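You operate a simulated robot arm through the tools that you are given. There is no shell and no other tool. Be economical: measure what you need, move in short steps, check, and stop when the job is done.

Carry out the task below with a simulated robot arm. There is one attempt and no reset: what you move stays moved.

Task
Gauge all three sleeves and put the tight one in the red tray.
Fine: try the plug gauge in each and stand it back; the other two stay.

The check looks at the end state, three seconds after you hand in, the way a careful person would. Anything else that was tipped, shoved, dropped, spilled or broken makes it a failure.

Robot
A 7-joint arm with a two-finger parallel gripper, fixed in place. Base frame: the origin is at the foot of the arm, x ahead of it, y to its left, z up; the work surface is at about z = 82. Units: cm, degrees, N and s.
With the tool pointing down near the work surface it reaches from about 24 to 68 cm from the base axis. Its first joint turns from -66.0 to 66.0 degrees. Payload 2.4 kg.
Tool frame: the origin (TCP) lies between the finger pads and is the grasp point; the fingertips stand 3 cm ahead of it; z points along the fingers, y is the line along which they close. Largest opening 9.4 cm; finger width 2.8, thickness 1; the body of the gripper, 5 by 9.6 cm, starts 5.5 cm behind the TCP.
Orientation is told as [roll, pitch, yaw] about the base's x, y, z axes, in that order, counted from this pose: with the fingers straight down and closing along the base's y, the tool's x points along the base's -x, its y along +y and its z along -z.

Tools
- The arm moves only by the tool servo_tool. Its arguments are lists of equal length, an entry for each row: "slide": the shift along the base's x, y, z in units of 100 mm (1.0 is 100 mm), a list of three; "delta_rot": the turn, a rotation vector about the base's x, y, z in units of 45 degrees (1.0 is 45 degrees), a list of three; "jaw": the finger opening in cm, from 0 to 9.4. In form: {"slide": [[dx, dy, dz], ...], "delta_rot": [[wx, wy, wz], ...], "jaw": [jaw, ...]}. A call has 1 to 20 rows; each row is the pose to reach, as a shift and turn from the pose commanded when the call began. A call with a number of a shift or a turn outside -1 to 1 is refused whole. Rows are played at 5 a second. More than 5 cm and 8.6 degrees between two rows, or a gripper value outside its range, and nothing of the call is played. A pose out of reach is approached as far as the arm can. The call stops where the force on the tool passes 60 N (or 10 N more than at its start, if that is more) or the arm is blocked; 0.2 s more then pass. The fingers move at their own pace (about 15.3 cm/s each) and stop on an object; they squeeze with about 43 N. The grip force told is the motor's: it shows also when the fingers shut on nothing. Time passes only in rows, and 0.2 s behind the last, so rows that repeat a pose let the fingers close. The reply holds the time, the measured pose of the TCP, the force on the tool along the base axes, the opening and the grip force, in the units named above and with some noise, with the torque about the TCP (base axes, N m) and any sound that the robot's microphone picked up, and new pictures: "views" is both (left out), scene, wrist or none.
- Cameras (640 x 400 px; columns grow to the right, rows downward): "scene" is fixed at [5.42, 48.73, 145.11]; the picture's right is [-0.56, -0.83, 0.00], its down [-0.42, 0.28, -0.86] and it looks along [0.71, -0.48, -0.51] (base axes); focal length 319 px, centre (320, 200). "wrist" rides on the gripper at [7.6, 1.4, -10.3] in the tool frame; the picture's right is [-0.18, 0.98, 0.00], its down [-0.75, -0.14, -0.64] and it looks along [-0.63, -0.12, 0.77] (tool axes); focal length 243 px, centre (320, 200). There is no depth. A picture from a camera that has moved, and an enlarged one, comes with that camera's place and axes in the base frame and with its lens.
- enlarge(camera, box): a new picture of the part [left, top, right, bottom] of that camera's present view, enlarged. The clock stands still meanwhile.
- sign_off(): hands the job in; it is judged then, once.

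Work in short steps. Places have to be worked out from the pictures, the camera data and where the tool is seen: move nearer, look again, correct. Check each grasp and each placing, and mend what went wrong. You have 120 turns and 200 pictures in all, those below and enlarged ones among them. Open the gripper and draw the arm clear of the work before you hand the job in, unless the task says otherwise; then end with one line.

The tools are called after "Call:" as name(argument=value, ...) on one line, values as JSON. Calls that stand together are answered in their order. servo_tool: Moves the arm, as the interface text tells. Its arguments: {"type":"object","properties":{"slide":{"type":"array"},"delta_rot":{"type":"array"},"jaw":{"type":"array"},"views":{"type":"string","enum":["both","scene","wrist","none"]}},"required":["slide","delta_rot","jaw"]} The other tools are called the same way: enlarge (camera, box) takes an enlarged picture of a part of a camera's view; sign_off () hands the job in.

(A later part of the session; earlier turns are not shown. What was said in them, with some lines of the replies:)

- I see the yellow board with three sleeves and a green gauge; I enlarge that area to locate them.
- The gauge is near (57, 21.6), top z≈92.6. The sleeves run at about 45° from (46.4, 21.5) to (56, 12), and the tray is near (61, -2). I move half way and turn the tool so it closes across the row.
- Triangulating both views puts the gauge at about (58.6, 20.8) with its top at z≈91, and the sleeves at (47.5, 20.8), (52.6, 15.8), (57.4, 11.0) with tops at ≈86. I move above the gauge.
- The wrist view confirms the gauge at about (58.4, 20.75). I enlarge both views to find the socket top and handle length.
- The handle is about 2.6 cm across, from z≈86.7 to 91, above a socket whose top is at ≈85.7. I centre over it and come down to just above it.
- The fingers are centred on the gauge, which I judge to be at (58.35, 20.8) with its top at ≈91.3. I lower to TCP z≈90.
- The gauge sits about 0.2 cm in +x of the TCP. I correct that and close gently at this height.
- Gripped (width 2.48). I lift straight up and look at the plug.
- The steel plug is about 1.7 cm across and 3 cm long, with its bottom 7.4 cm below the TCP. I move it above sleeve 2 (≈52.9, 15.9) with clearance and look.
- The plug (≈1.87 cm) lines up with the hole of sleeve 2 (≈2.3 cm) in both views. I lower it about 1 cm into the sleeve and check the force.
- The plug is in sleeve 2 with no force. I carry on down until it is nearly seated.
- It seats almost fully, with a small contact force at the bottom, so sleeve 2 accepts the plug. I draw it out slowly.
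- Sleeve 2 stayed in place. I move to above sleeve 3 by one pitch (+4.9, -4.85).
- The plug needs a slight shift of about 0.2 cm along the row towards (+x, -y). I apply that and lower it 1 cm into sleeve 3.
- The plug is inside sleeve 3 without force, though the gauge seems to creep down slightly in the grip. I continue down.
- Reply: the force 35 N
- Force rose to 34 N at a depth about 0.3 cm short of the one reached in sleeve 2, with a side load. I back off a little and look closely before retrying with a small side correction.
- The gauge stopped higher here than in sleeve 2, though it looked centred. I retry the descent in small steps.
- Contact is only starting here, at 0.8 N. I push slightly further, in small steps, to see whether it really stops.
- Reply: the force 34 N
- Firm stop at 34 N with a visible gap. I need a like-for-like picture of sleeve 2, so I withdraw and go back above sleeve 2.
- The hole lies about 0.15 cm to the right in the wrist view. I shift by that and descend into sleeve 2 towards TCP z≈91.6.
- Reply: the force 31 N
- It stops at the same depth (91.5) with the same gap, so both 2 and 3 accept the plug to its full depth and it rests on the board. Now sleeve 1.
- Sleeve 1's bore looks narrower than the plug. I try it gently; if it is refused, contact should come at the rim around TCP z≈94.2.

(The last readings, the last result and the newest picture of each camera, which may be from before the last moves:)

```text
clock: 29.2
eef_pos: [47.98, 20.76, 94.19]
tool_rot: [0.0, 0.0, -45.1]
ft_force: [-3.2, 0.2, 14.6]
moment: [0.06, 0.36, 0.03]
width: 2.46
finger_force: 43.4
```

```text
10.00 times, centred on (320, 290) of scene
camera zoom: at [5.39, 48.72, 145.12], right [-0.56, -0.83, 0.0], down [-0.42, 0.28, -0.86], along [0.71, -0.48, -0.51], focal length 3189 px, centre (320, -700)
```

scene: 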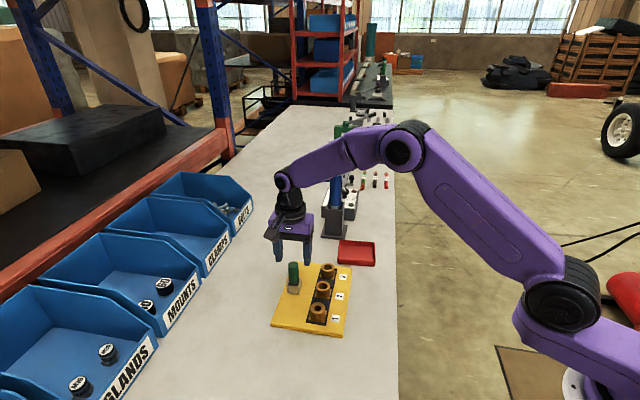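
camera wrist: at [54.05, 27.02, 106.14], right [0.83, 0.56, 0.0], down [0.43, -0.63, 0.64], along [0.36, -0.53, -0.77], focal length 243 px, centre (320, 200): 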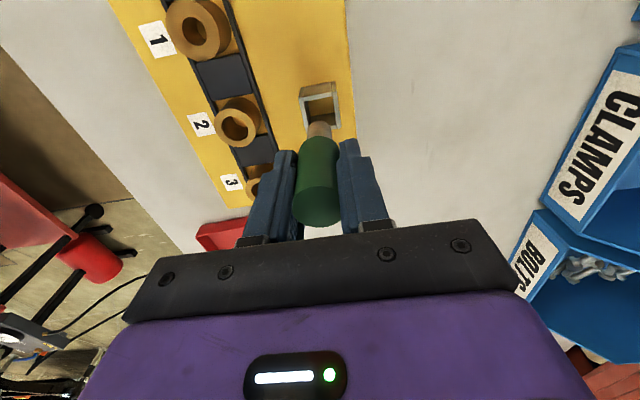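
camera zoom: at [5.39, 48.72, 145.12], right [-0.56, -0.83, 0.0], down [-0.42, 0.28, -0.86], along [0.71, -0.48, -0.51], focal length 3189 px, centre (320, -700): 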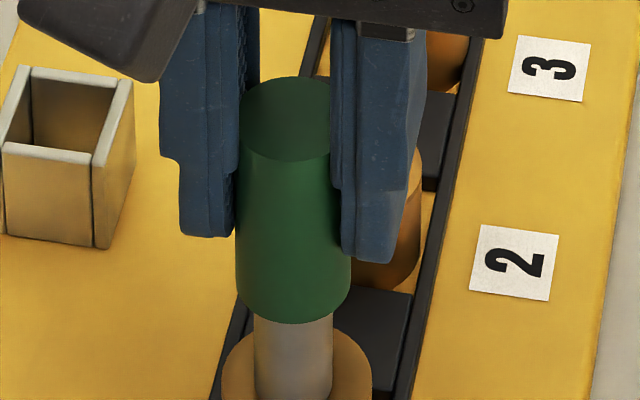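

Refused at the rim with 14.6 N: sleeve 1 is the tight one. I lift off and carry the gauge back towards its socket.

Call:
servo_tool(slide=[[0, 0, 0.1], [0, 0, 0.3], [0.2, 0, 0.35], [0.4, 0, 0.35], [0.6, 0, 0.35], [0.8, 0, 0.35], [1.0, 0, 0.3], [1.0, 0, 0.3]], delta_rot=[[0, 0, 0], [0, 0, 0], [0, 0, 0], [0, 0, 0], [0, 0, 0], [0, 0, 0], [0, 0, 0], [0, 0, 0]], jaw=[1, 1, 1, 1, 1, 1, 1, 1], views="none")

Call:
enlarge(camera="scene", box=[265, 240, 335, 310])

Call:
enlarge(camera="wrist", box=[240, 50, 400, 210])

```text
clock: 31.0
eef_pos: [57.87, 20.72, 97.23]
tool_rot: [0.0, 0.0, -45.0]
ft_force: [0.5, -0.2, -1.6]
moment: [-0.02, 0.0, 0.0]
width: 2.47
finger_force: 42.6
```

```text
5.71 times, centred on (300, 275) of scene
camera zoom: at [5.42, 48.73, 145.11], right [-0.56, -0.83, 0.0], down [-0.42, 0.28, -0.86], along [0.71, -0.48, -0.51], focal length 1822 px, centre (434, -229)
```

zoom: 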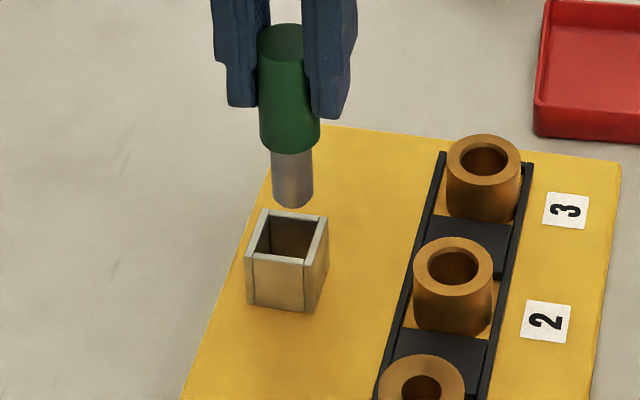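

```text
2.50 times, centred on (320, 130) of wrist
camera zoom: at [53.46, 27.05, 107.44], right [0.83, 0.56, 0.0], down [0.43, -0.63, 0.64], along [0.36, -0.53, -0.77], focal length 606 px, centre (320, 375)
```

zoom: 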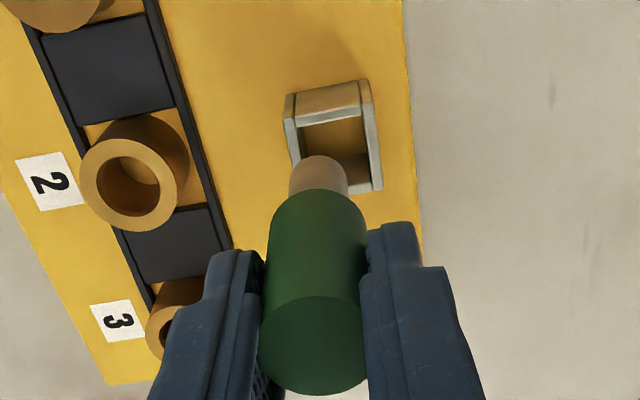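

The socket centre is about (58.37, 20.95). I shift over it and lower to just above its rim.

Call:
servo_tool(slide=[[0.02, 0.01, 0], [0.042, 0.015, -0.1], [0.042, 0.015, -0.2], [0.042, 0.015, -0.25], [0.042, 0.015, -0.25]], delta_rot=[[0, 0, 0], [0, 0, 0], [0, 0, 0], [0, 0, 0], [0, 0, 0]], jaw=[1, 1, 1, 1, 1], views="none")

Call:
enlarge(camera="scene", box=[270, 250, 320, 300])

Call:
enlarge(camera="wrist", box=[260, 70, 380, 190])

```text
clock: 32.2
eef_pos: [58.22, 20.88, 94.56]
tool_rot: [-0.1, -0.1, -45.0]
ft_force: [-0.6, 0.1, -0.8]
moment: [0.05, -0.06, 0.02]
width: 2.44
finger_force: 42.6
```

```text
8.00 times, centred on (295, 275) of scene
camera zoom: at [5.42, 48.73, 145.11], right [-0.56, -0.83, 0.0], down [-0.42, 0.28, -0.86], along [0.71, -0.48, -0.51], focal length 2551 px, centre (520, -400)
```

zoom: 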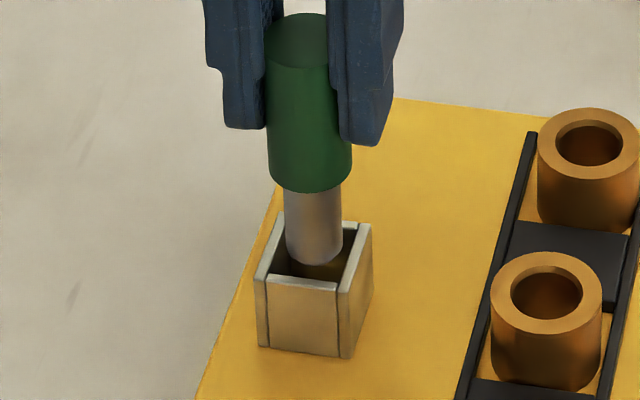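

```text
3.33 times, centred on (320, 130) of wrist
camera zoom: at [53.89, 27.19, 104.88], right [0.83, 0.56, 0.0], down [0.43, -0.63, 0.64], along [0.36, -0.53, -0.77], focal length 809 px, centre (320, 433)
```

zoom: 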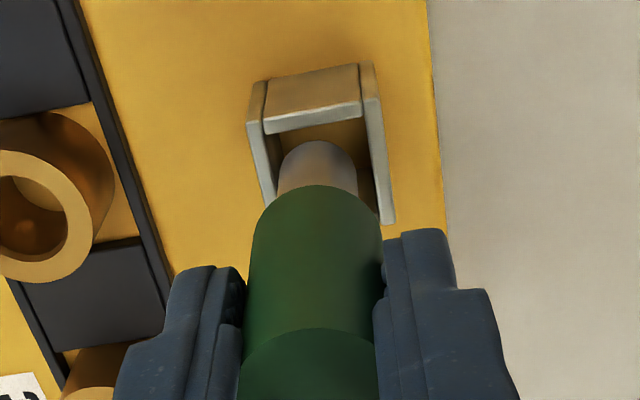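

The plug is centred over the opening to within about 0.1 cm. I lower it into the socket, shifting slightly right.

Call:
servo_tool(slide=[[0.006, 0.004, -0.05], [0.006, 0.004, -0.1], [0.006, 0.004, -0.15], [0.006, 0.004, -0.2], [0.006, 0.004, -0.25], [0.006, 0.004, -0.28], [0.006, 0.004, -0.3], [0.006, 0.004, -0.3]], delta_rot=[[0, 0, 0], [0, 0, 0], [0, 0, 0], [0, 0, 0], [0, 0, 0], [0, 0, 0], [0, 0, 0], [0, 0, 0]], jaw=[1, 1, 1, 1, 1, 1, 1, 1], views="none")

Call:
enlarge(camera="scene", box=[270, 250, 320, 300])

Call:
enlarge(camera="wrist", box=[260, 70, 380, 190])

```text
clock: 34.0
eef_pos: [58.4, 20.91, 91.51]
tool_rot: [0.1, -0.1, -44.9]
ft_force: [-0.1, -0.1, -1.7]
moment: [0.01, -0.02, 0.0]
width: 2.44
finger_force: 43.4
```

```text
8.00 times, centred on (295, 275) of scene
camera zoom: at [5.42, 48.73, 145.11], right [-0.56, -0.83, 0.0], down [-0.42, 0.28, -0.86], along [0.71, -0.48, -0.51], focal length 2551 px, centre (520, -400)
```

zoom: 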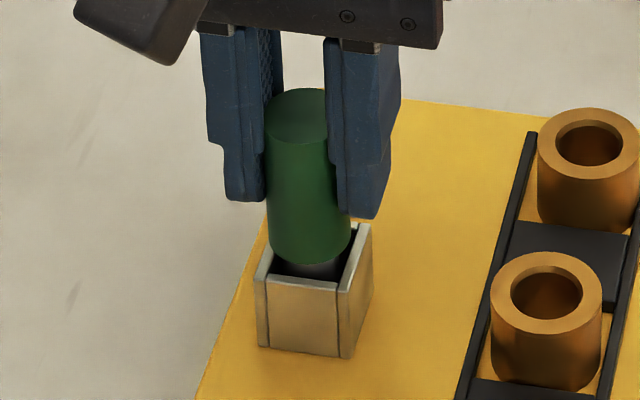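

```text
3.33 times, centred on (320, 130) of wrist
camera zoom: at [54.02, 27.29, 101.87], right [0.83, 0.56, 0.0], down [0.43, -0.63, 0.64], along [0.36, -0.53, -0.77], focal length 809 px, centre (320, 433)
```

zoom: 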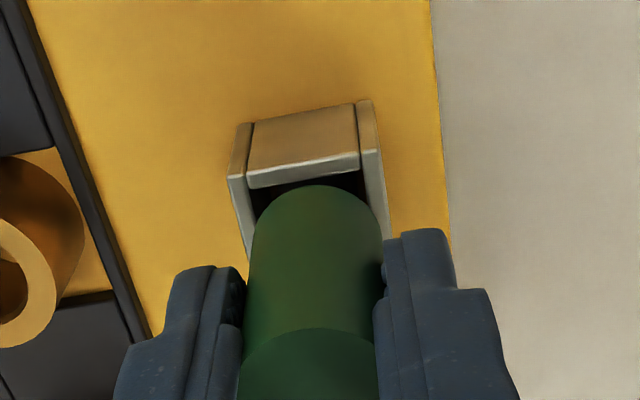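

No contact yet but nearly down. I lower in tiny steps until it rests.

Call:
servo_tool(slide=[[0, 0, -0.005], [0, 0, -0.01], [0, 0, -0.015], [0, 0, -0.015]], delta_rot=[[0, 0, 0], [0, 0, 0], [0, 0, 0], [0, 0, 0]], jaw=[1, 1, 1, 1], views="none")

```text
clock: 35.0
eef_pos: [58.38, 20.91, 91.49]
tool_rot: [0.0, 0.0, -45.0]
ft_force: [-0.4, 0.6, -0.9]
moment: [0.01, -0.01, 0.02]
width: 2.46
finger_force: 43.0
```

Call:
servo_tool(slide=[[0, 0, -0.005], [0, 0, -0.01], [0, 0, -0.015], [0, 0, -0.015]], delta_rot=[[0, 0, 0], [0, 0, 0], [0, 0, 0], [0, 0, 0]], jaw=[1, 1, 1, 1], views="none")

```text
clock: 36.0
eef_pos: [58.41, 20.99, 91.52]
tool_rot: [0.3, -0.1, -45.0]
ft_force: [-2.6, -2.6, 21.1]
moment: [-0.14, 0.3, 0.04]
width: 2.44
finger_force: 43.0
```

The gauge is resting on the socket floor (21 N). I ease off slightly and open.

Call:
servo_tool(slide=[[0, 0, 0.01], [0, 0, 0.01], [0, 0, 0.01], [0, 0, 0.01], [0, 0, 0.01]], delta_rot=[[0, 0, 0], [0, 0, 0], [0, 0, 0], [0, 0, 0], [0, 0, 0]], jaw=[2.4, 2.8, 3.5, 4.5, 5], views="none")

Call:
enlarge(camera="scene", box=[270, 250, 320, 300])

Call:
enlarge(camera="wrist", box=[240, 70, 400, 230])

```text
clock: 37.2
eef_pos: [58.36, 21.0, 91.42]
tool_rot: [0.0, 0.0, -45.0]
ft_force: [0.3, 0.1, -0.5]
moment: [0.01, 0.0, 0.01]
width: 5.01
finger_force: 0.0
```

```text
8.00 times, centred on (295, 275) of scene
camera zoom: at [5.42, 48.73, 145.11], right [-0.56, -0.83, 0.0], down [-0.42, 0.28, -0.86], along [0.71, -0.48, -0.51], focal length 2551 px, centre (520, -400)
```

zoom: 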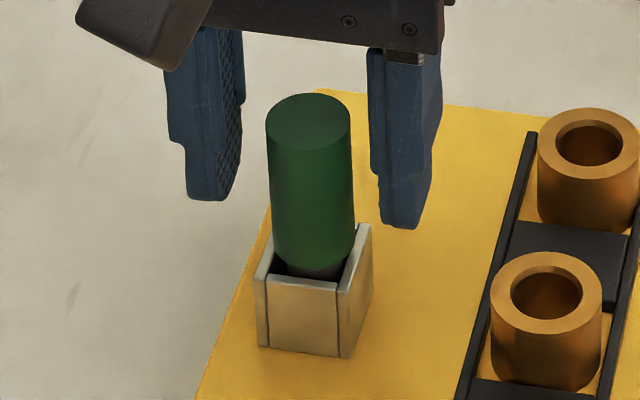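

```text
2.50 times, centred on (320, 150) of wrist
camera zoom: at [53.98, 27.27, 101.69], right [0.83, 0.56, 0.0], down [0.43, -0.63, 0.64], along [0.36, -0.53, -0.77], focal length 606 px, centre (320, 325)
```

zoom: 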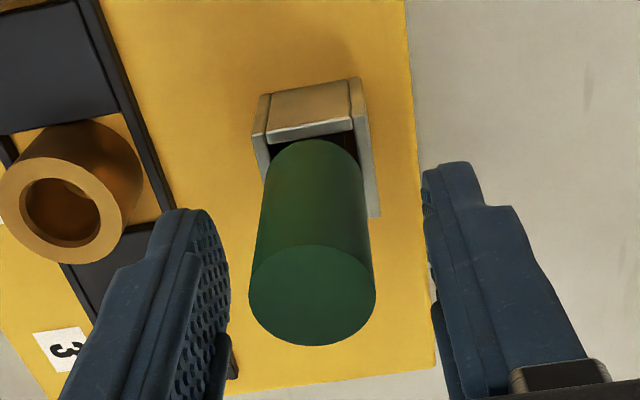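

The gauge stands upright in its socket. I rise clear and move above sleeve 1.

Call:
servo_tool(slide=[[0, 0, 0.2], [0, 0, 0.5], [0, 0, 0.7], [-0.2, 0, 0.7], [-0.4, 0, 0.7], [-0.6, 0, 0.7], [-0.8, 0, 0.7], [-1.0, -0.01, 0.7], [-1.0, -0.01, 0.6], [-1.0, -0.01, 0.5], [-1.0, -0.01, 0.5]], delta_rot=[[0, 0, 0], [0, 0, 0], [0, 0, 0], [0, 0, 0], [0, 0, 0], [0, 0, 0], [0, 0, 0], [0, 0, 0], [0, 0, 0], [0, 0, 0], [0, 0, 0]], jaw=[5, 5, 5, 5, 5, 5, 5, 5, 5, 5, 5])

Call:
enlarge(camera="scene", box=[265, 250, 345, 330])

```text
clock: 39.6
eef_pos: [48.54, 20.79, 96.46]
tool_rot: [0.0, -0.1, -44.8]
ft_force: [-0.6, 0.4, 0.0]
moment: [0.0, -0.04, 0.01]
width: 4.99
finger_force: 0.1
camera wrist: at [44.07, 27.2, 106.79], right [0.83, 0.56, 0.0], down [0.43, -0.63, 0.64], along [0.36, -0.53, -0.77], focal length 243 px, centre (320, 200)
```

scene: 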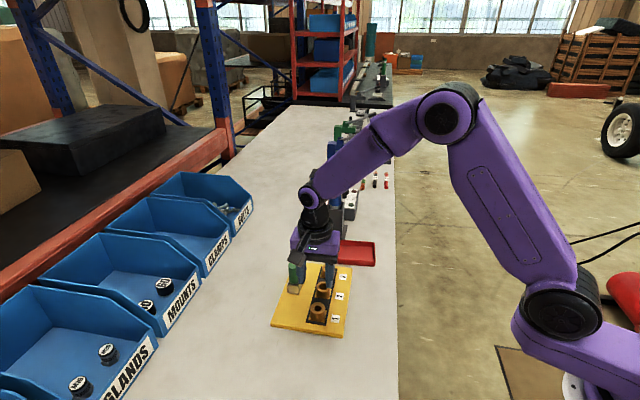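
wrist: 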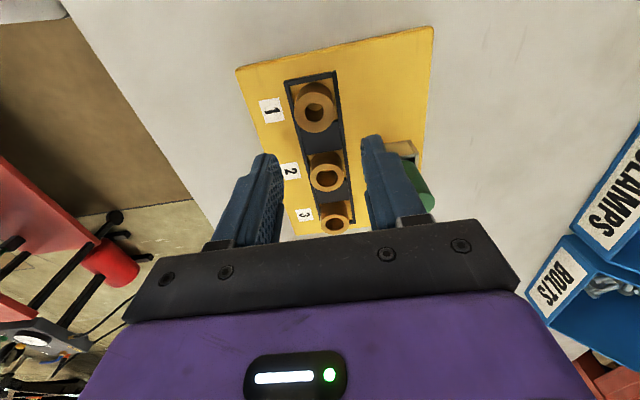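

```text
5.00 times, centred on (305, 290) of scene
camera zoom: at [5.42, 48.73, 145.11], right [-0.56, -0.83, 0.0], down [-0.42, 0.28, -0.86], along [0.71, -0.48, -0.51], focal length 1594 px, centre (395, -250)
```

zoom: 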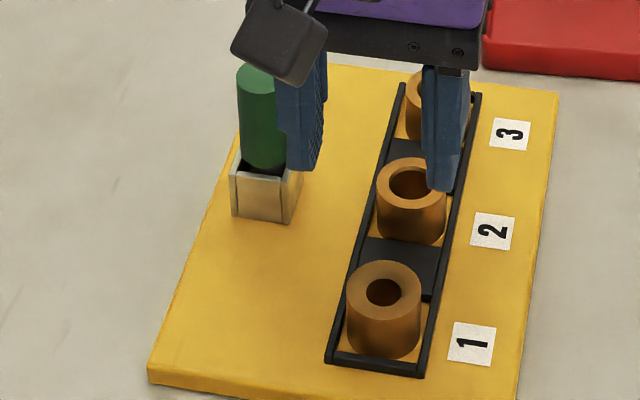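

I centre on sleeve 1 (47.97, 20.78) and come down so the fingertips are about 1 cm above its top, then look.

Call:
servo_tool(slide=[[-0.05, 0, 0], [-0.05, 0, -0.2], [-0.05, 0, -0.4], [-0.05, 0, -0.6], [-0.05, 0, -0.62]], delta_rot=[[0, 0, 0], [0, 0, 0], [0, 0, 0], [0, 0, 0], [0, 0, 0]], jaw=[5.4, 5.4, 5.4, 5.4, 5.4], views="none")

Call:
enlarge(camera="scene", box=[285, 260, 345, 320])

Call:
enlarge(camera="wrist", box=[220, 70, 420, 230])

```text
clock: 40.8
eef_pos: [47.77, 20.88, 90.32]
tool_rot: [-0.1, 0.0, -44.9]
ft_force: [-0.5, -0.4, 0.5]
moment: [-0.05, -0.02, -0.03]
width: 5.4
finger_force: 0.0
```

```text
6.67 times, centred on (315, 290) of scene
camera zoom: at [5.42, 48.73, 145.11], right [-0.56, -0.83, 0.0], down [-0.42, 0.28, -0.86], along [0.71, -0.48, -0.51], focal length 2126 px, centre (353, -400)
```

zoom: 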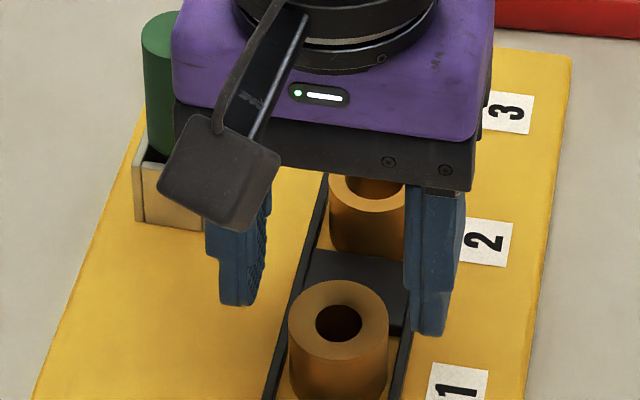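

```text
2.50 times, centred on (320, 150) of wrist
camera zoom: at [43.41, 27.22, 100.58], right [0.83, 0.56, 0.0], down [0.43, -0.63, 0.64], along [0.36, -0.53, -0.77], focal length 606 px, centre (320, 325)
```

zoom: 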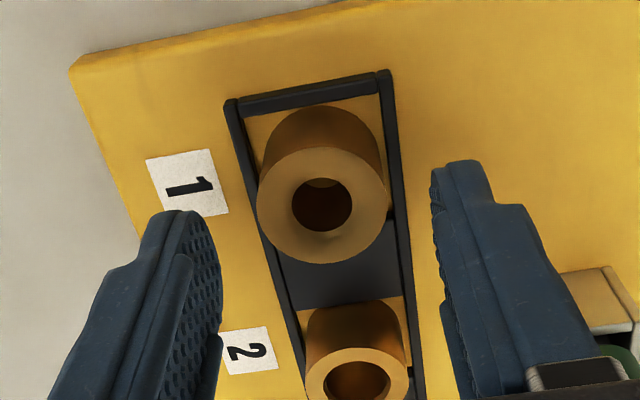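

The sleeve is well centred between the fingers. I lower so the tips sit just above the rails (TCP ≈87.2).

Call:
servo_tool(slide=[[-0.005, 0, -0.1], [-0.005, 0, -0.2], [-0.005, 0, -0.28], [-0.005, 0, -0.31], [-0.005, 0, -0.31]], delta_rot=[[0, 0, 0], [0, 0, 0], [0, 0, 0], [0, 0, 0], [0, 0, 0]], jaw=[5.4, 5.4, 5.4, 5.4, 5.4], views="none")

Call:
enlarge(camera="scene", box=[285, 270, 345, 330])

Call:
enlarge(camera="wrist", box=[220, 70, 420, 230])

```text
clock: 42.0
eef_pos: [47.89, 20.89, 87.24]
tool_rot: [0.1, 0.0, -45.0]
ft_force: [0.0, 0.8, -0.3]
moment: [-0.01, -0.02, 0.02]
width: 5.41
finger_force: 0.0
```

```text
6.67 times, centred on (315, 300) of scene
camera zoom: at [5.42, 48.73, 145.11], right [-0.56, -0.83, 0.0], down [-0.42, 0.28, -0.86], along [0.71, -0.48, -0.51], focal length 2126 px, centre (353, -467)
```

zoom: 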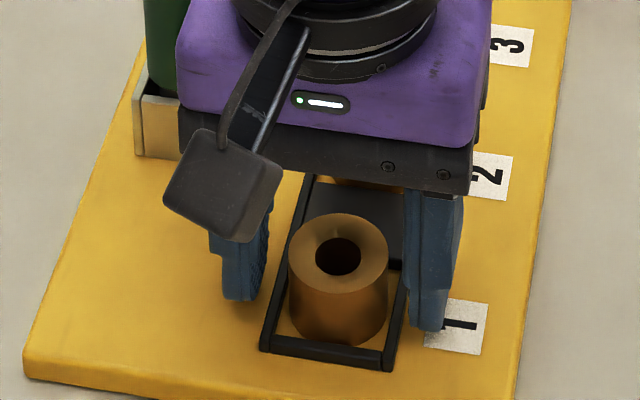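

```text
2.50 times, centred on (320, 150) of wrist
camera zoom: at [43.46, 27.17, 97.41], right [0.83, 0.56, 0.0], down [0.43, -0.63, 0.64], along [0.36, -0.53, -0.77], focal length 606 px, centre (320, 325)
```

zoom: 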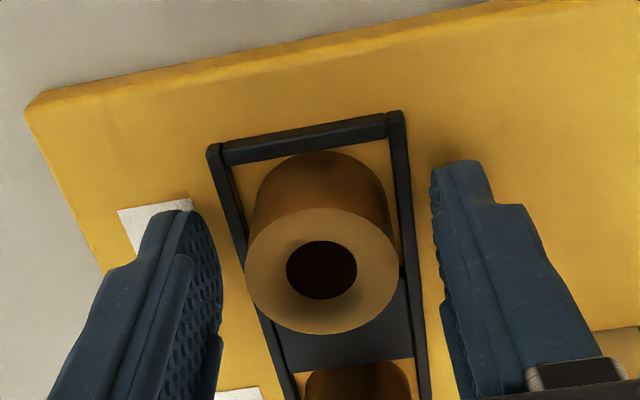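

Both fingers flank the sleeve clear of the rails. I close on it.

Call:
servo_tool(slide=[[0, 0, 0], [0, 0, 0], [0, 0, 0], [0, 0, 0], [0, 0, 0], [0, 0, 0]], delta_rot=[[0, 0, 0], [0, 0, 0], [0, 0, 0], [0, 0, 0], [0, 0, 0], [0, 0, 0]], jaw=[4.6, 4, 3.6, 3.2, 2.5, 2.5], views="none")

Call:
enlarge(camera="scene", box=[285, 270, 345, 330])

Call:
enlarge(camera="wrist", box=[220, 70, 420, 230])

```text
clock: 43.4
eef_pos: [47.88, 20.81, 87.17]
tool_rot: [0.0, 0.1, -45.0]
ft_force: [0.3, 0.2, 0.1]
moment: [0.02, -0.01, 0.01]
width: 3.25
finger_force: 42.9
```

```text
6.67 times, centred on (315, 300) of scene
camera zoom: at [5.42, 48.73, 145.11], right [-0.56, -0.83, 0.0], down [-0.42, 0.28, -0.86], along [0.71, -0.48, -0.51], focal length 2126 px, centre (353, -467)
```

zoom: 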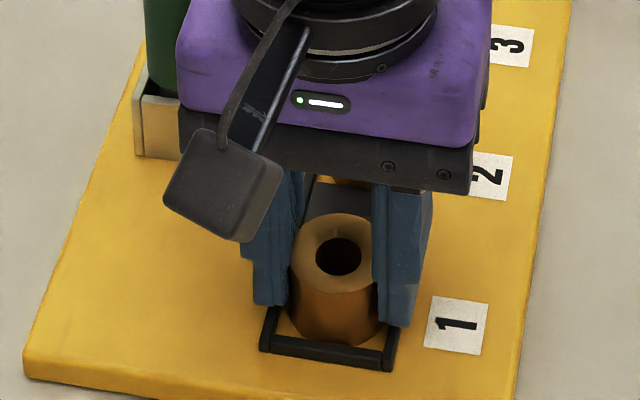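

```text
2.50 times, centred on (320, 150) of wrist
camera zoom: at [43.45, 27.17, 97.42], right [0.83, 0.56, 0.0], down [0.43, -0.63, 0.64], along [0.36, -0.53, -0.77], focal length 606 px, centre (320, 325)
```

zoom: 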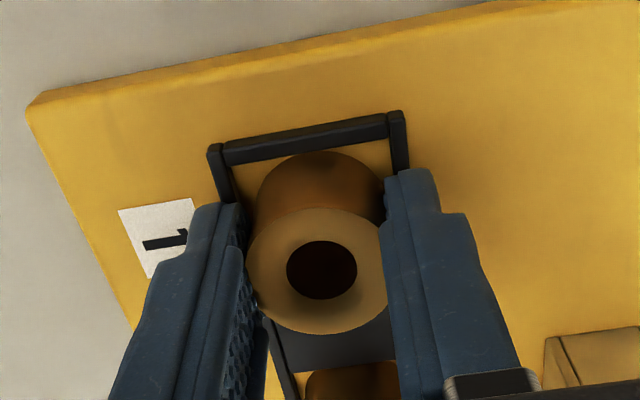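

Gripped at 3.25 cm. I lift it straight up 10 cm and check the hold.

Call:
servo_tool(slide=[[0, 0, 0.05], [0, 0, 0.15], [0, 0, 0.3], [0, 0, 0.5], [0, 0, 0.7], [0, 0, 0.9], [0, 0, 1], [0, 0, 1]], delta_rot=[[0, 0, 0], [0, 0, 0], [0, 0, 0], [0, 0, 0], [0, 0, 0], [0, 0, 0], [0, 0, 0], [0, 0, 0]], jaw=[2, 2, 2, 2, 2, 2, 2, 2], views="both")

```text
clock: 45.2
eef_pos: [47.74, 20.89, 97.17]
tool_rot: [0.0, 0.0, -45.0]
ft_force: [0.3, -0.5, -0.3]
moment: [0.03, -0.04, 0.01]
width: 3.2
finger_force: 43.3
camera wrist: at [43.32, 27.13, 107.35], right [0.83, 0.56, 0.0], down [0.43, -0.63, 0.64], along [0.36, -0.53, -0.77], focal length 243 px, centre (320, 200)
```

scene: 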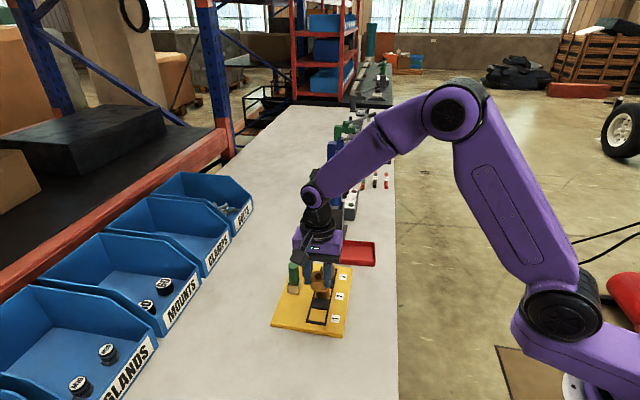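
wrist: 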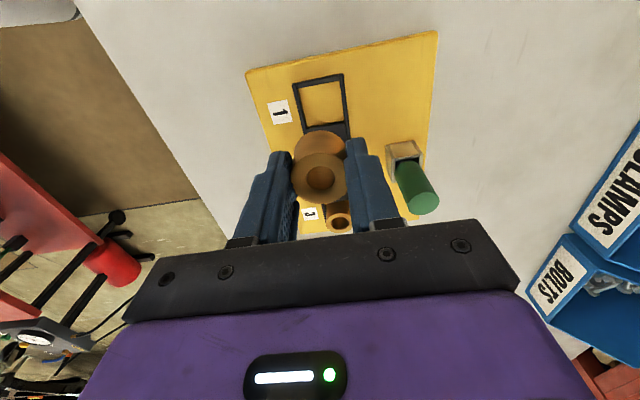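

The sleeve is held and its pocket is empty. I carry it towards the tray, first 10 cm along -y and 4 cm along +x.

Call:
servo_tool(slide=[[0.1, -0.25, 0.05], [0.2, -0.5, 0.05], [0.3, -0.75, 0.05], [0.45, -1, 0.05], [0.45, -1, 0.05]], delta_rot=[[0, 0, 0], [0, 0, 0], [0, 0, 0], [0, 0, 0], [0, 0, 0]], jaw=[2, 2, 2, 2, 2], views="none")

Call:
servo_tool(slide=[[0.2, -0.25, 0], [0.4, -0.5, 0], [0.6, -0.75, 0], [0.8, -0.95, 0], [0.8, -0.95, 0]], delta_rot=[[0, 0, 0], [0, 0, 0], [0, 0, 0], [0, 0, 0], [0, 0, 0]], jaw=[2, 2, 2, 2, 2], views="both")

```text
clock: 46.4
eef_pos: [52.32, 10.74, 97.82]
tool_rot: [0.0, 0.0, -45.1]
ft_force: [-0.2, -0.2, -2.0]
moment: [0.0, -0.01, -0.01]
width: 3.25
finger_force: 43.6
```

```text
clock: 47.6
eef_pos: [60.46, 1.32, 97.92]
tool_rot: [0.1, -0.1, -45.0]
ft_force: [-0.3, 0.2, -0.6]
moment: [0.0, -0.01, -0.04]
width: 3.21
finger_force: 43.4
camera wrist: at [56.09, 7.65, 108.05], right [0.83, 0.56, 0.0], down [0.43, -0.63, 0.64], along [0.36, -0.53, -0.77], focal length 243 px, centre (320, 200)
```

scene: 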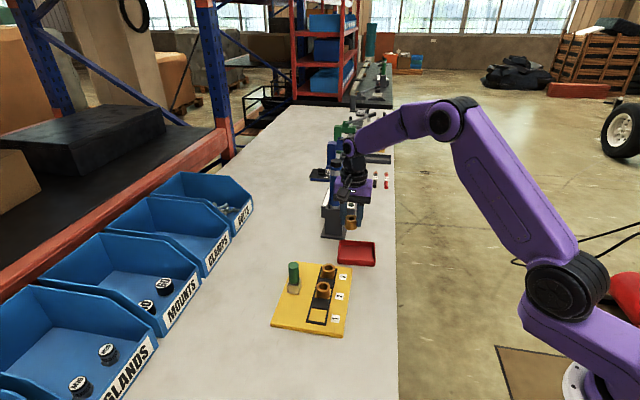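
wrist: 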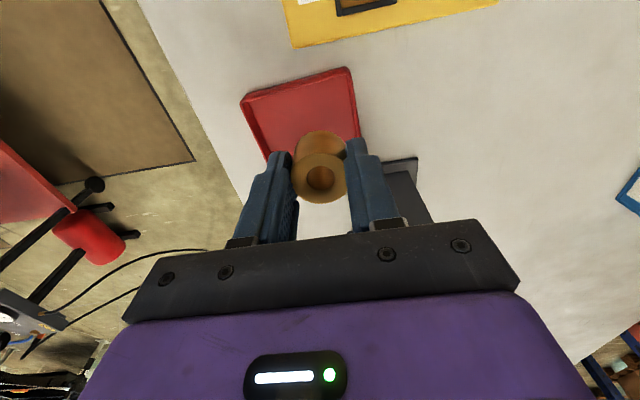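

The tray centre is about (60.2, -1.5). I move over it and lower to about 3 cm above the floor.

Call:
servo_tool(slide=[[-0.02, -0.15, 0], [-0.02, -0.28, -0.1], [-0.02, -0.28, -0.4], [-0.02, -0.28, -0.7], [-0.02, -0.28, -0.75]], delta_rot=[[0, 0, 0], [0, 0, 0], [0, 0, 0], [0, 0, 0], [0, 0, 0]], jaw=[2, 2, 2, 2, 2], views="wrist")

Call:
enlarge(camera="scene", box=[320, 210, 390, 280])

```text
clock: 48.8
eef_pos: [60.09, -1.5, 90.34]
tool_rot: [0.0, 0.0, -44.9]
ft_force: [-1.2, 0.4, -1.1]
moment: [0.01, 0.02, 0.02]
width: 3.24
finger_force: 42.3
camera wrist: at [55.73, 4.83, 100.48], right [0.83, 0.56, 0.0], down [0.43, -0.63, 0.64], along [0.36, -0.53, -0.77], focal length 243 px, centre (320, 200)
```

wrist: 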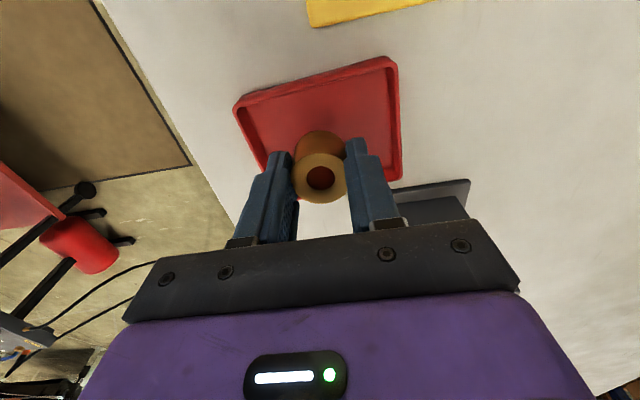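

```text
5.71 times, centred on (355, 245) of scene
camera zoom: at [5.42, 48.73, 145.11], right [-0.56, -0.83, 0.0], down [-0.42, 0.28, -0.86], along [0.71, -0.48, -0.51], focal length 1822 px, centre (120, -57)
```

zoom: 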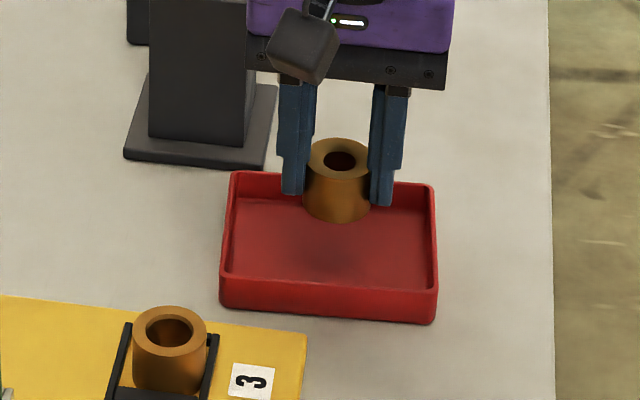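

It is within the tray, slightly towards the near wall. I shift 0.6 cm further in and lower until it is nearly touching.

Call:
servo_tool(slide=[[0.05, -0.035, -0.1], [0.05, -0.035, -0.2], [0.05, -0.035, -0.27], [0.05, -0.035, -0.3], [0.05, -0.035, -0.3]], delta_rot=[[0, 0, 0], [0, 0, 0], [0, 0, 0], [0, 0, 0], [0, 0, 0]], jaw=[2, 2, 2, 2, 2], views="none")

Call:
enlarge(camera="scene", box=[320, 210, 390, 280])

```text
clock: 50.0
eef_pos: [60.74, -1.77, 87.11]
tool_rot: [0.1, 0.0, -45.0]
ft_force: [0.0, -0.5, -0.5]
moment: [0.0, -0.01, -0.03]
width: 3.23
finger_force: 42.8
```

```text
5.71 times, centred on (355, 245) of scene
camera zoom: at [5.42, 48.73, 145.11], right [-0.56, -0.83, 0.0], down [-0.42, 0.28, -0.86], along [0.71, -0.48, -0.51], focal length 1822 px, centre (120, -57)
```

zoom: 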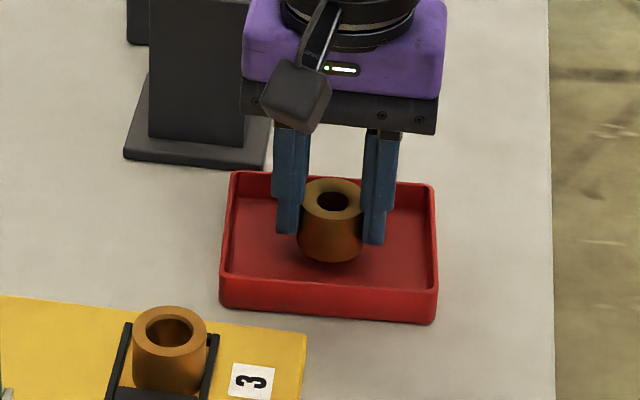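

Well centred, no contact yet. I lower in small steps until it touches.

Call:
servo_tool(slide=[[0, 0, -0.01], [0, 0, -0.02], [0, 0, -0.03], [0, 0, -0.04], [0, 0, -0.04]], delta_rot=[[0, 0, 0], [0, 0, 0], [0, 0, 0], [0, 0, 0], [0, 0, 0]], jaw=[2, 2, 2, 2, 2], views="none")

Call:
enlarge(camera="scene", box=[320, 210, 390, 280])

```text
clock: 51.2
eef_pos: [60.76, -1.74, 86.83]
tool_rot: [0.0, 0.0, -45.0]
ft_force: [0.1, 0.5, -0.6]
moment: [-0.04, -0.01, 0.0]
width: 3.24
finger_force: 43.3
```

```text
5.71 times, centred on (355, 245) of scene
camera zoom: at [5.42, 48.73, 145.11], right [-0.56, -0.83, 0.0], down [-0.42, 0.28, -0.86], along [0.71, -0.48, -0.51], focal length 1822 px, centre (120, -57)
```

zoom: 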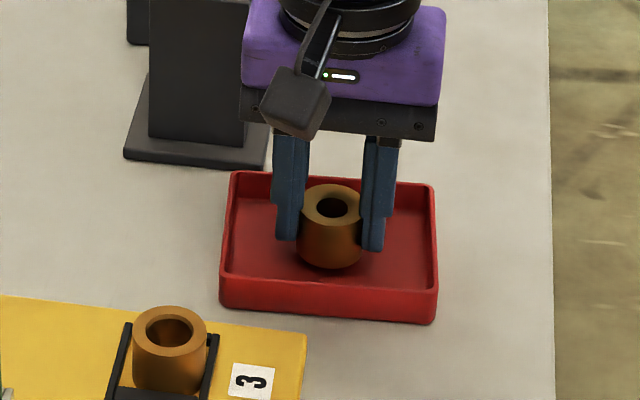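

Call:
servo_tool(slide=[[0, 0, -0.01], [0, 0, -0.02], [0, 0, -0.03], [0, 0, -0.03]], delta_rot=[[0, 0, 0], [0, 0, 0], [0, 0, 0], [0, 0, 0]], jaw=[2, 2, 2, 2], views="none")

```text
clock: 52.2
eef_pos: [60.77, -1.8, 86.41]
tool_rot: [0.0, 0.0, -44.9]
ft_force: [-0.3, 0.1, -0.8]
moment: [-0.02, 0.01, 0.01]
width: 3.25
finger_force: 42.6
```

Still free. I continue in small steps.

Call:
servo_tool(slide=[[0, 0, -0.01], [0, 0, -0.02], [0, 0, -0.02]], delta_rot=[[0, 0, 0], [0, 0, 0], [0, 0, 0]], jaw=[2, 2, 2], views="none")

Call:
enlarge(camera="scene", box=[335, 225, 385, 275])

```text
clock: 53.0
eef_pos: [60.58, -1.72, 86.28]
tool_rot: [0.0, 0.0, -44.9]
ft_force: [0.1, 0.1, -0.8]
moment: [-0.02, 0.0, 0.01]
width: 3.23
finger_force: 42.7
```

```text
8.00 times, centred on (360, 250) of scene
camera zoom: at [5.42, 48.73, 145.11], right [-0.56, -0.83, 0.0], down [-0.42, 0.28, -0.86], along [0.71, -0.48, -0.51], focal length 2551 px, centre (0, -200)
```

zoom: 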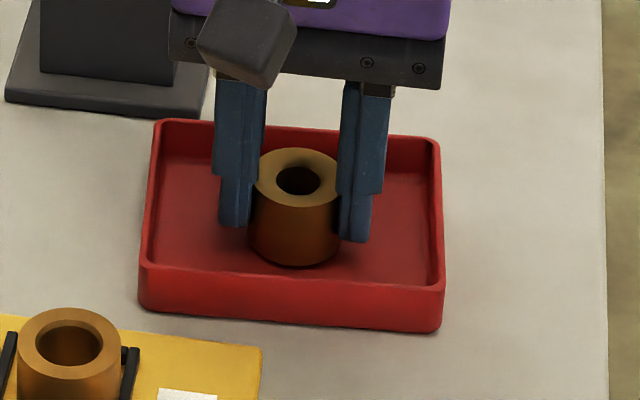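

Call:
servo_tool(slide=[[0, 0, -0.01], [0, 0, -0.02], [0, 0, -0.03], [0, 0, -0.03]], delta_rot=[[0, 0, 0], [0, 0, 0], [0, 0, 0], [0, 0, 0]], jaw=[2, 2, 2, 2], views="none")

```text
clock: 54.0
eef_pos: [60.7, -1.83, 86.05]
tool_rot: [0.1, -0.2, -45.1]
ft_force: [-9.7, 2.1, 29.2]
moment: [-0.09, 0.42, 0.0]
width: 3.27
finger_force: 42.6
```

Contact at 86.05 (29 N): the sleeve is on the tray floor. I ease off slightly and open.

Call:
servo_tool(slide=[[0, 0, 0.015], [0, 0, 0.015], [0, 0, 0.015], [0, 0, 0.015], [0, 0, 0.015]], delta_rot=[[0, 0, 0], [0, 0, 0], [0, 0, 0], [0, 0, 0], [0, 0, 0]], jaw=[3.2, 3.6, 4.2, 4.8, 4.8], views="none")

Call:
enlarge(camera="scene", box=[335, 225, 385, 275])

```text
clock: 55.2
eef_pos: [60.65, -1.81, 86.07]
tool_rot: [-0.1, -0.1, -45.0]
ft_force: [0.3, -0.1, -0.9]
moment: [0.02, 0.01, -0.02]
width: 4.79
finger_force: 0.0
```

```text
8.00 times, centred on (360, 250) of scene
camera zoom: at [5.42, 48.73, 145.11], right [-0.56, -0.83, 0.0], down [-0.42, 0.28, -0.86], along [0.71, -0.48, -0.51], focal length 2551 px, centre (0, -200)
```

zoom: 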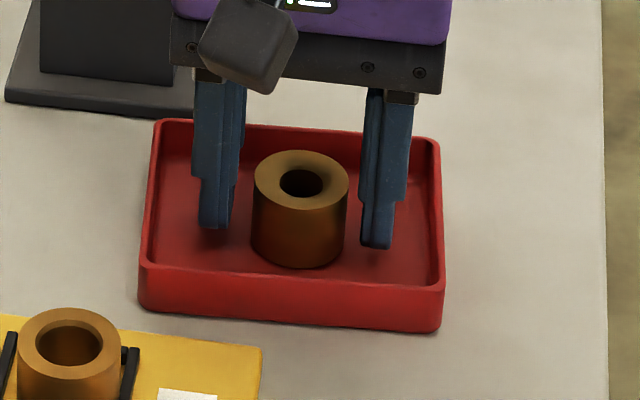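

The sleeve stands upright in the tray and the fingers are free. I rise and draw back towards the base.

Call:
servo_tool(slide=[[0, 0, 0.2], [0, 0, 0.5], [0, 0, 0.8], [0, 0, 1], [-0.3, 0, 1], [-0.6, 0, 1], [-0.9, 0, 1], [-1, 0, 1]], delta_rot=[[0, 0, 0], [0, 0, 0], [0, 0, 0], [0, 0, 0], [0, 0, 0], [0, 0, 0], [0, 0, 0], [0, 0, 0]], jaw=[4.8, 4.8, 4.8, 4.8, 4.8, 4.8, 4.8, 4.8], views="none")

Call:
servo_tool(slide=[[-0.3, 0, 0.2], [-0.6, 0, 0.5], [-0.9, 0, 0.8], [-1, 0, 1], [-1, 0, 1]], delta_rot=[[0, 0, 0], [0, 0, 0], [0, 0, 0], [0, 0, 0], [0, 0, 0]], jaw=[6, 7, 8, 9, 9], views="scene")

Call:
enlarge(camera="scene", box=[260, 230, 388, 340])

```text
clock: 57.0
eef_pos: [50.7, -1.75, 96.11]
tool_rot: [0.0, 0.0, -45.0]
ft_force: [0.0, 0.6, -0.5]
moment: [-0.01, 0.02, 0.02]
width: 4.8
finger_force: 0.0
```

```text
clock: 58.2
eef_pos: [40.62, -1.74, 106.06]
tool_rot: [0.0, 0.0, -45.0]
ft_force: [-0.2, 0.4, 0.1]
moment: [-0.03, 0.0, -0.03]
width: 8.98
finger_force: 0.0
```

scene: 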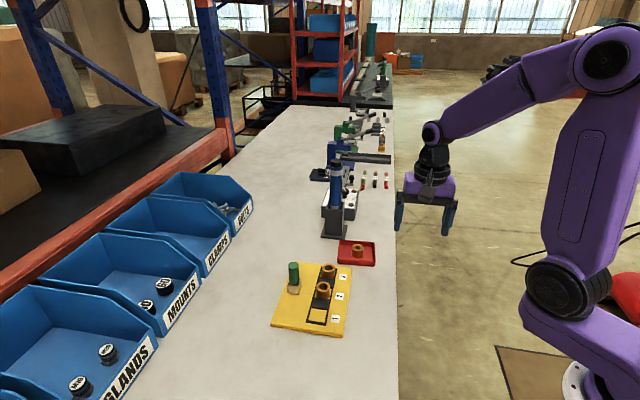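

```text
3.64 times, centred on (324, 285) of scene
camera zoom: at [5.42, 48.73, 145.11], right [-0.56, -0.83, 0.0], down [-0.42, 0.28, -0.86], along [0.71, -0.48, -0.51], focal length 1160 px, centre (306, -109)
```

zoom: 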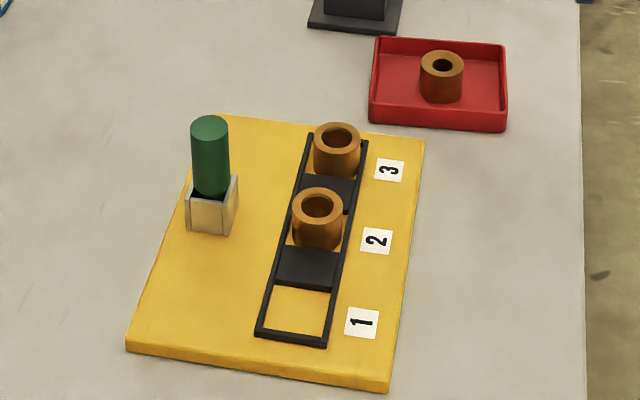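

Everything looks in place, though sleeve 3 seems to have moved a couple of millimetres. I check that it stands flat in its pocket.

Call:
enlarge(camera="scene", box=[305, 250, 345, 290])

```text
10.00 times, centred on (325, 270) of scene
camera zoom: at [5.42, 48.73, 145.11], right [-0.56, -0.83, 0.0], down [-0.42, 0.28, -0.86], along [0.71, -0.48, -0.51], focal length 3189 px, centre (270, -500)
```

zoom: 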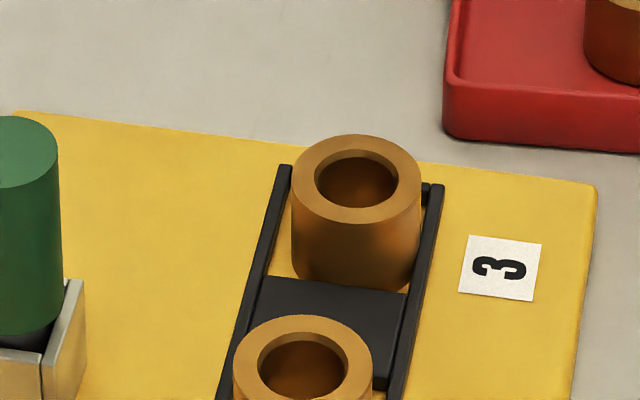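

Sleeve 3 stands flat in its pocket, the gauge is back in its socket, and the arm is clear and open. I hand the job in.

Call:
sign_off()

```text
The job is handed in.
```

I tried the gauge in all three sleeves: sleeve 1 was the tight one and is now in the red tray, the gauge is back in its socket, and sleeves 2 and 3 are still in their pockets (3 shifted a millimetre or two).
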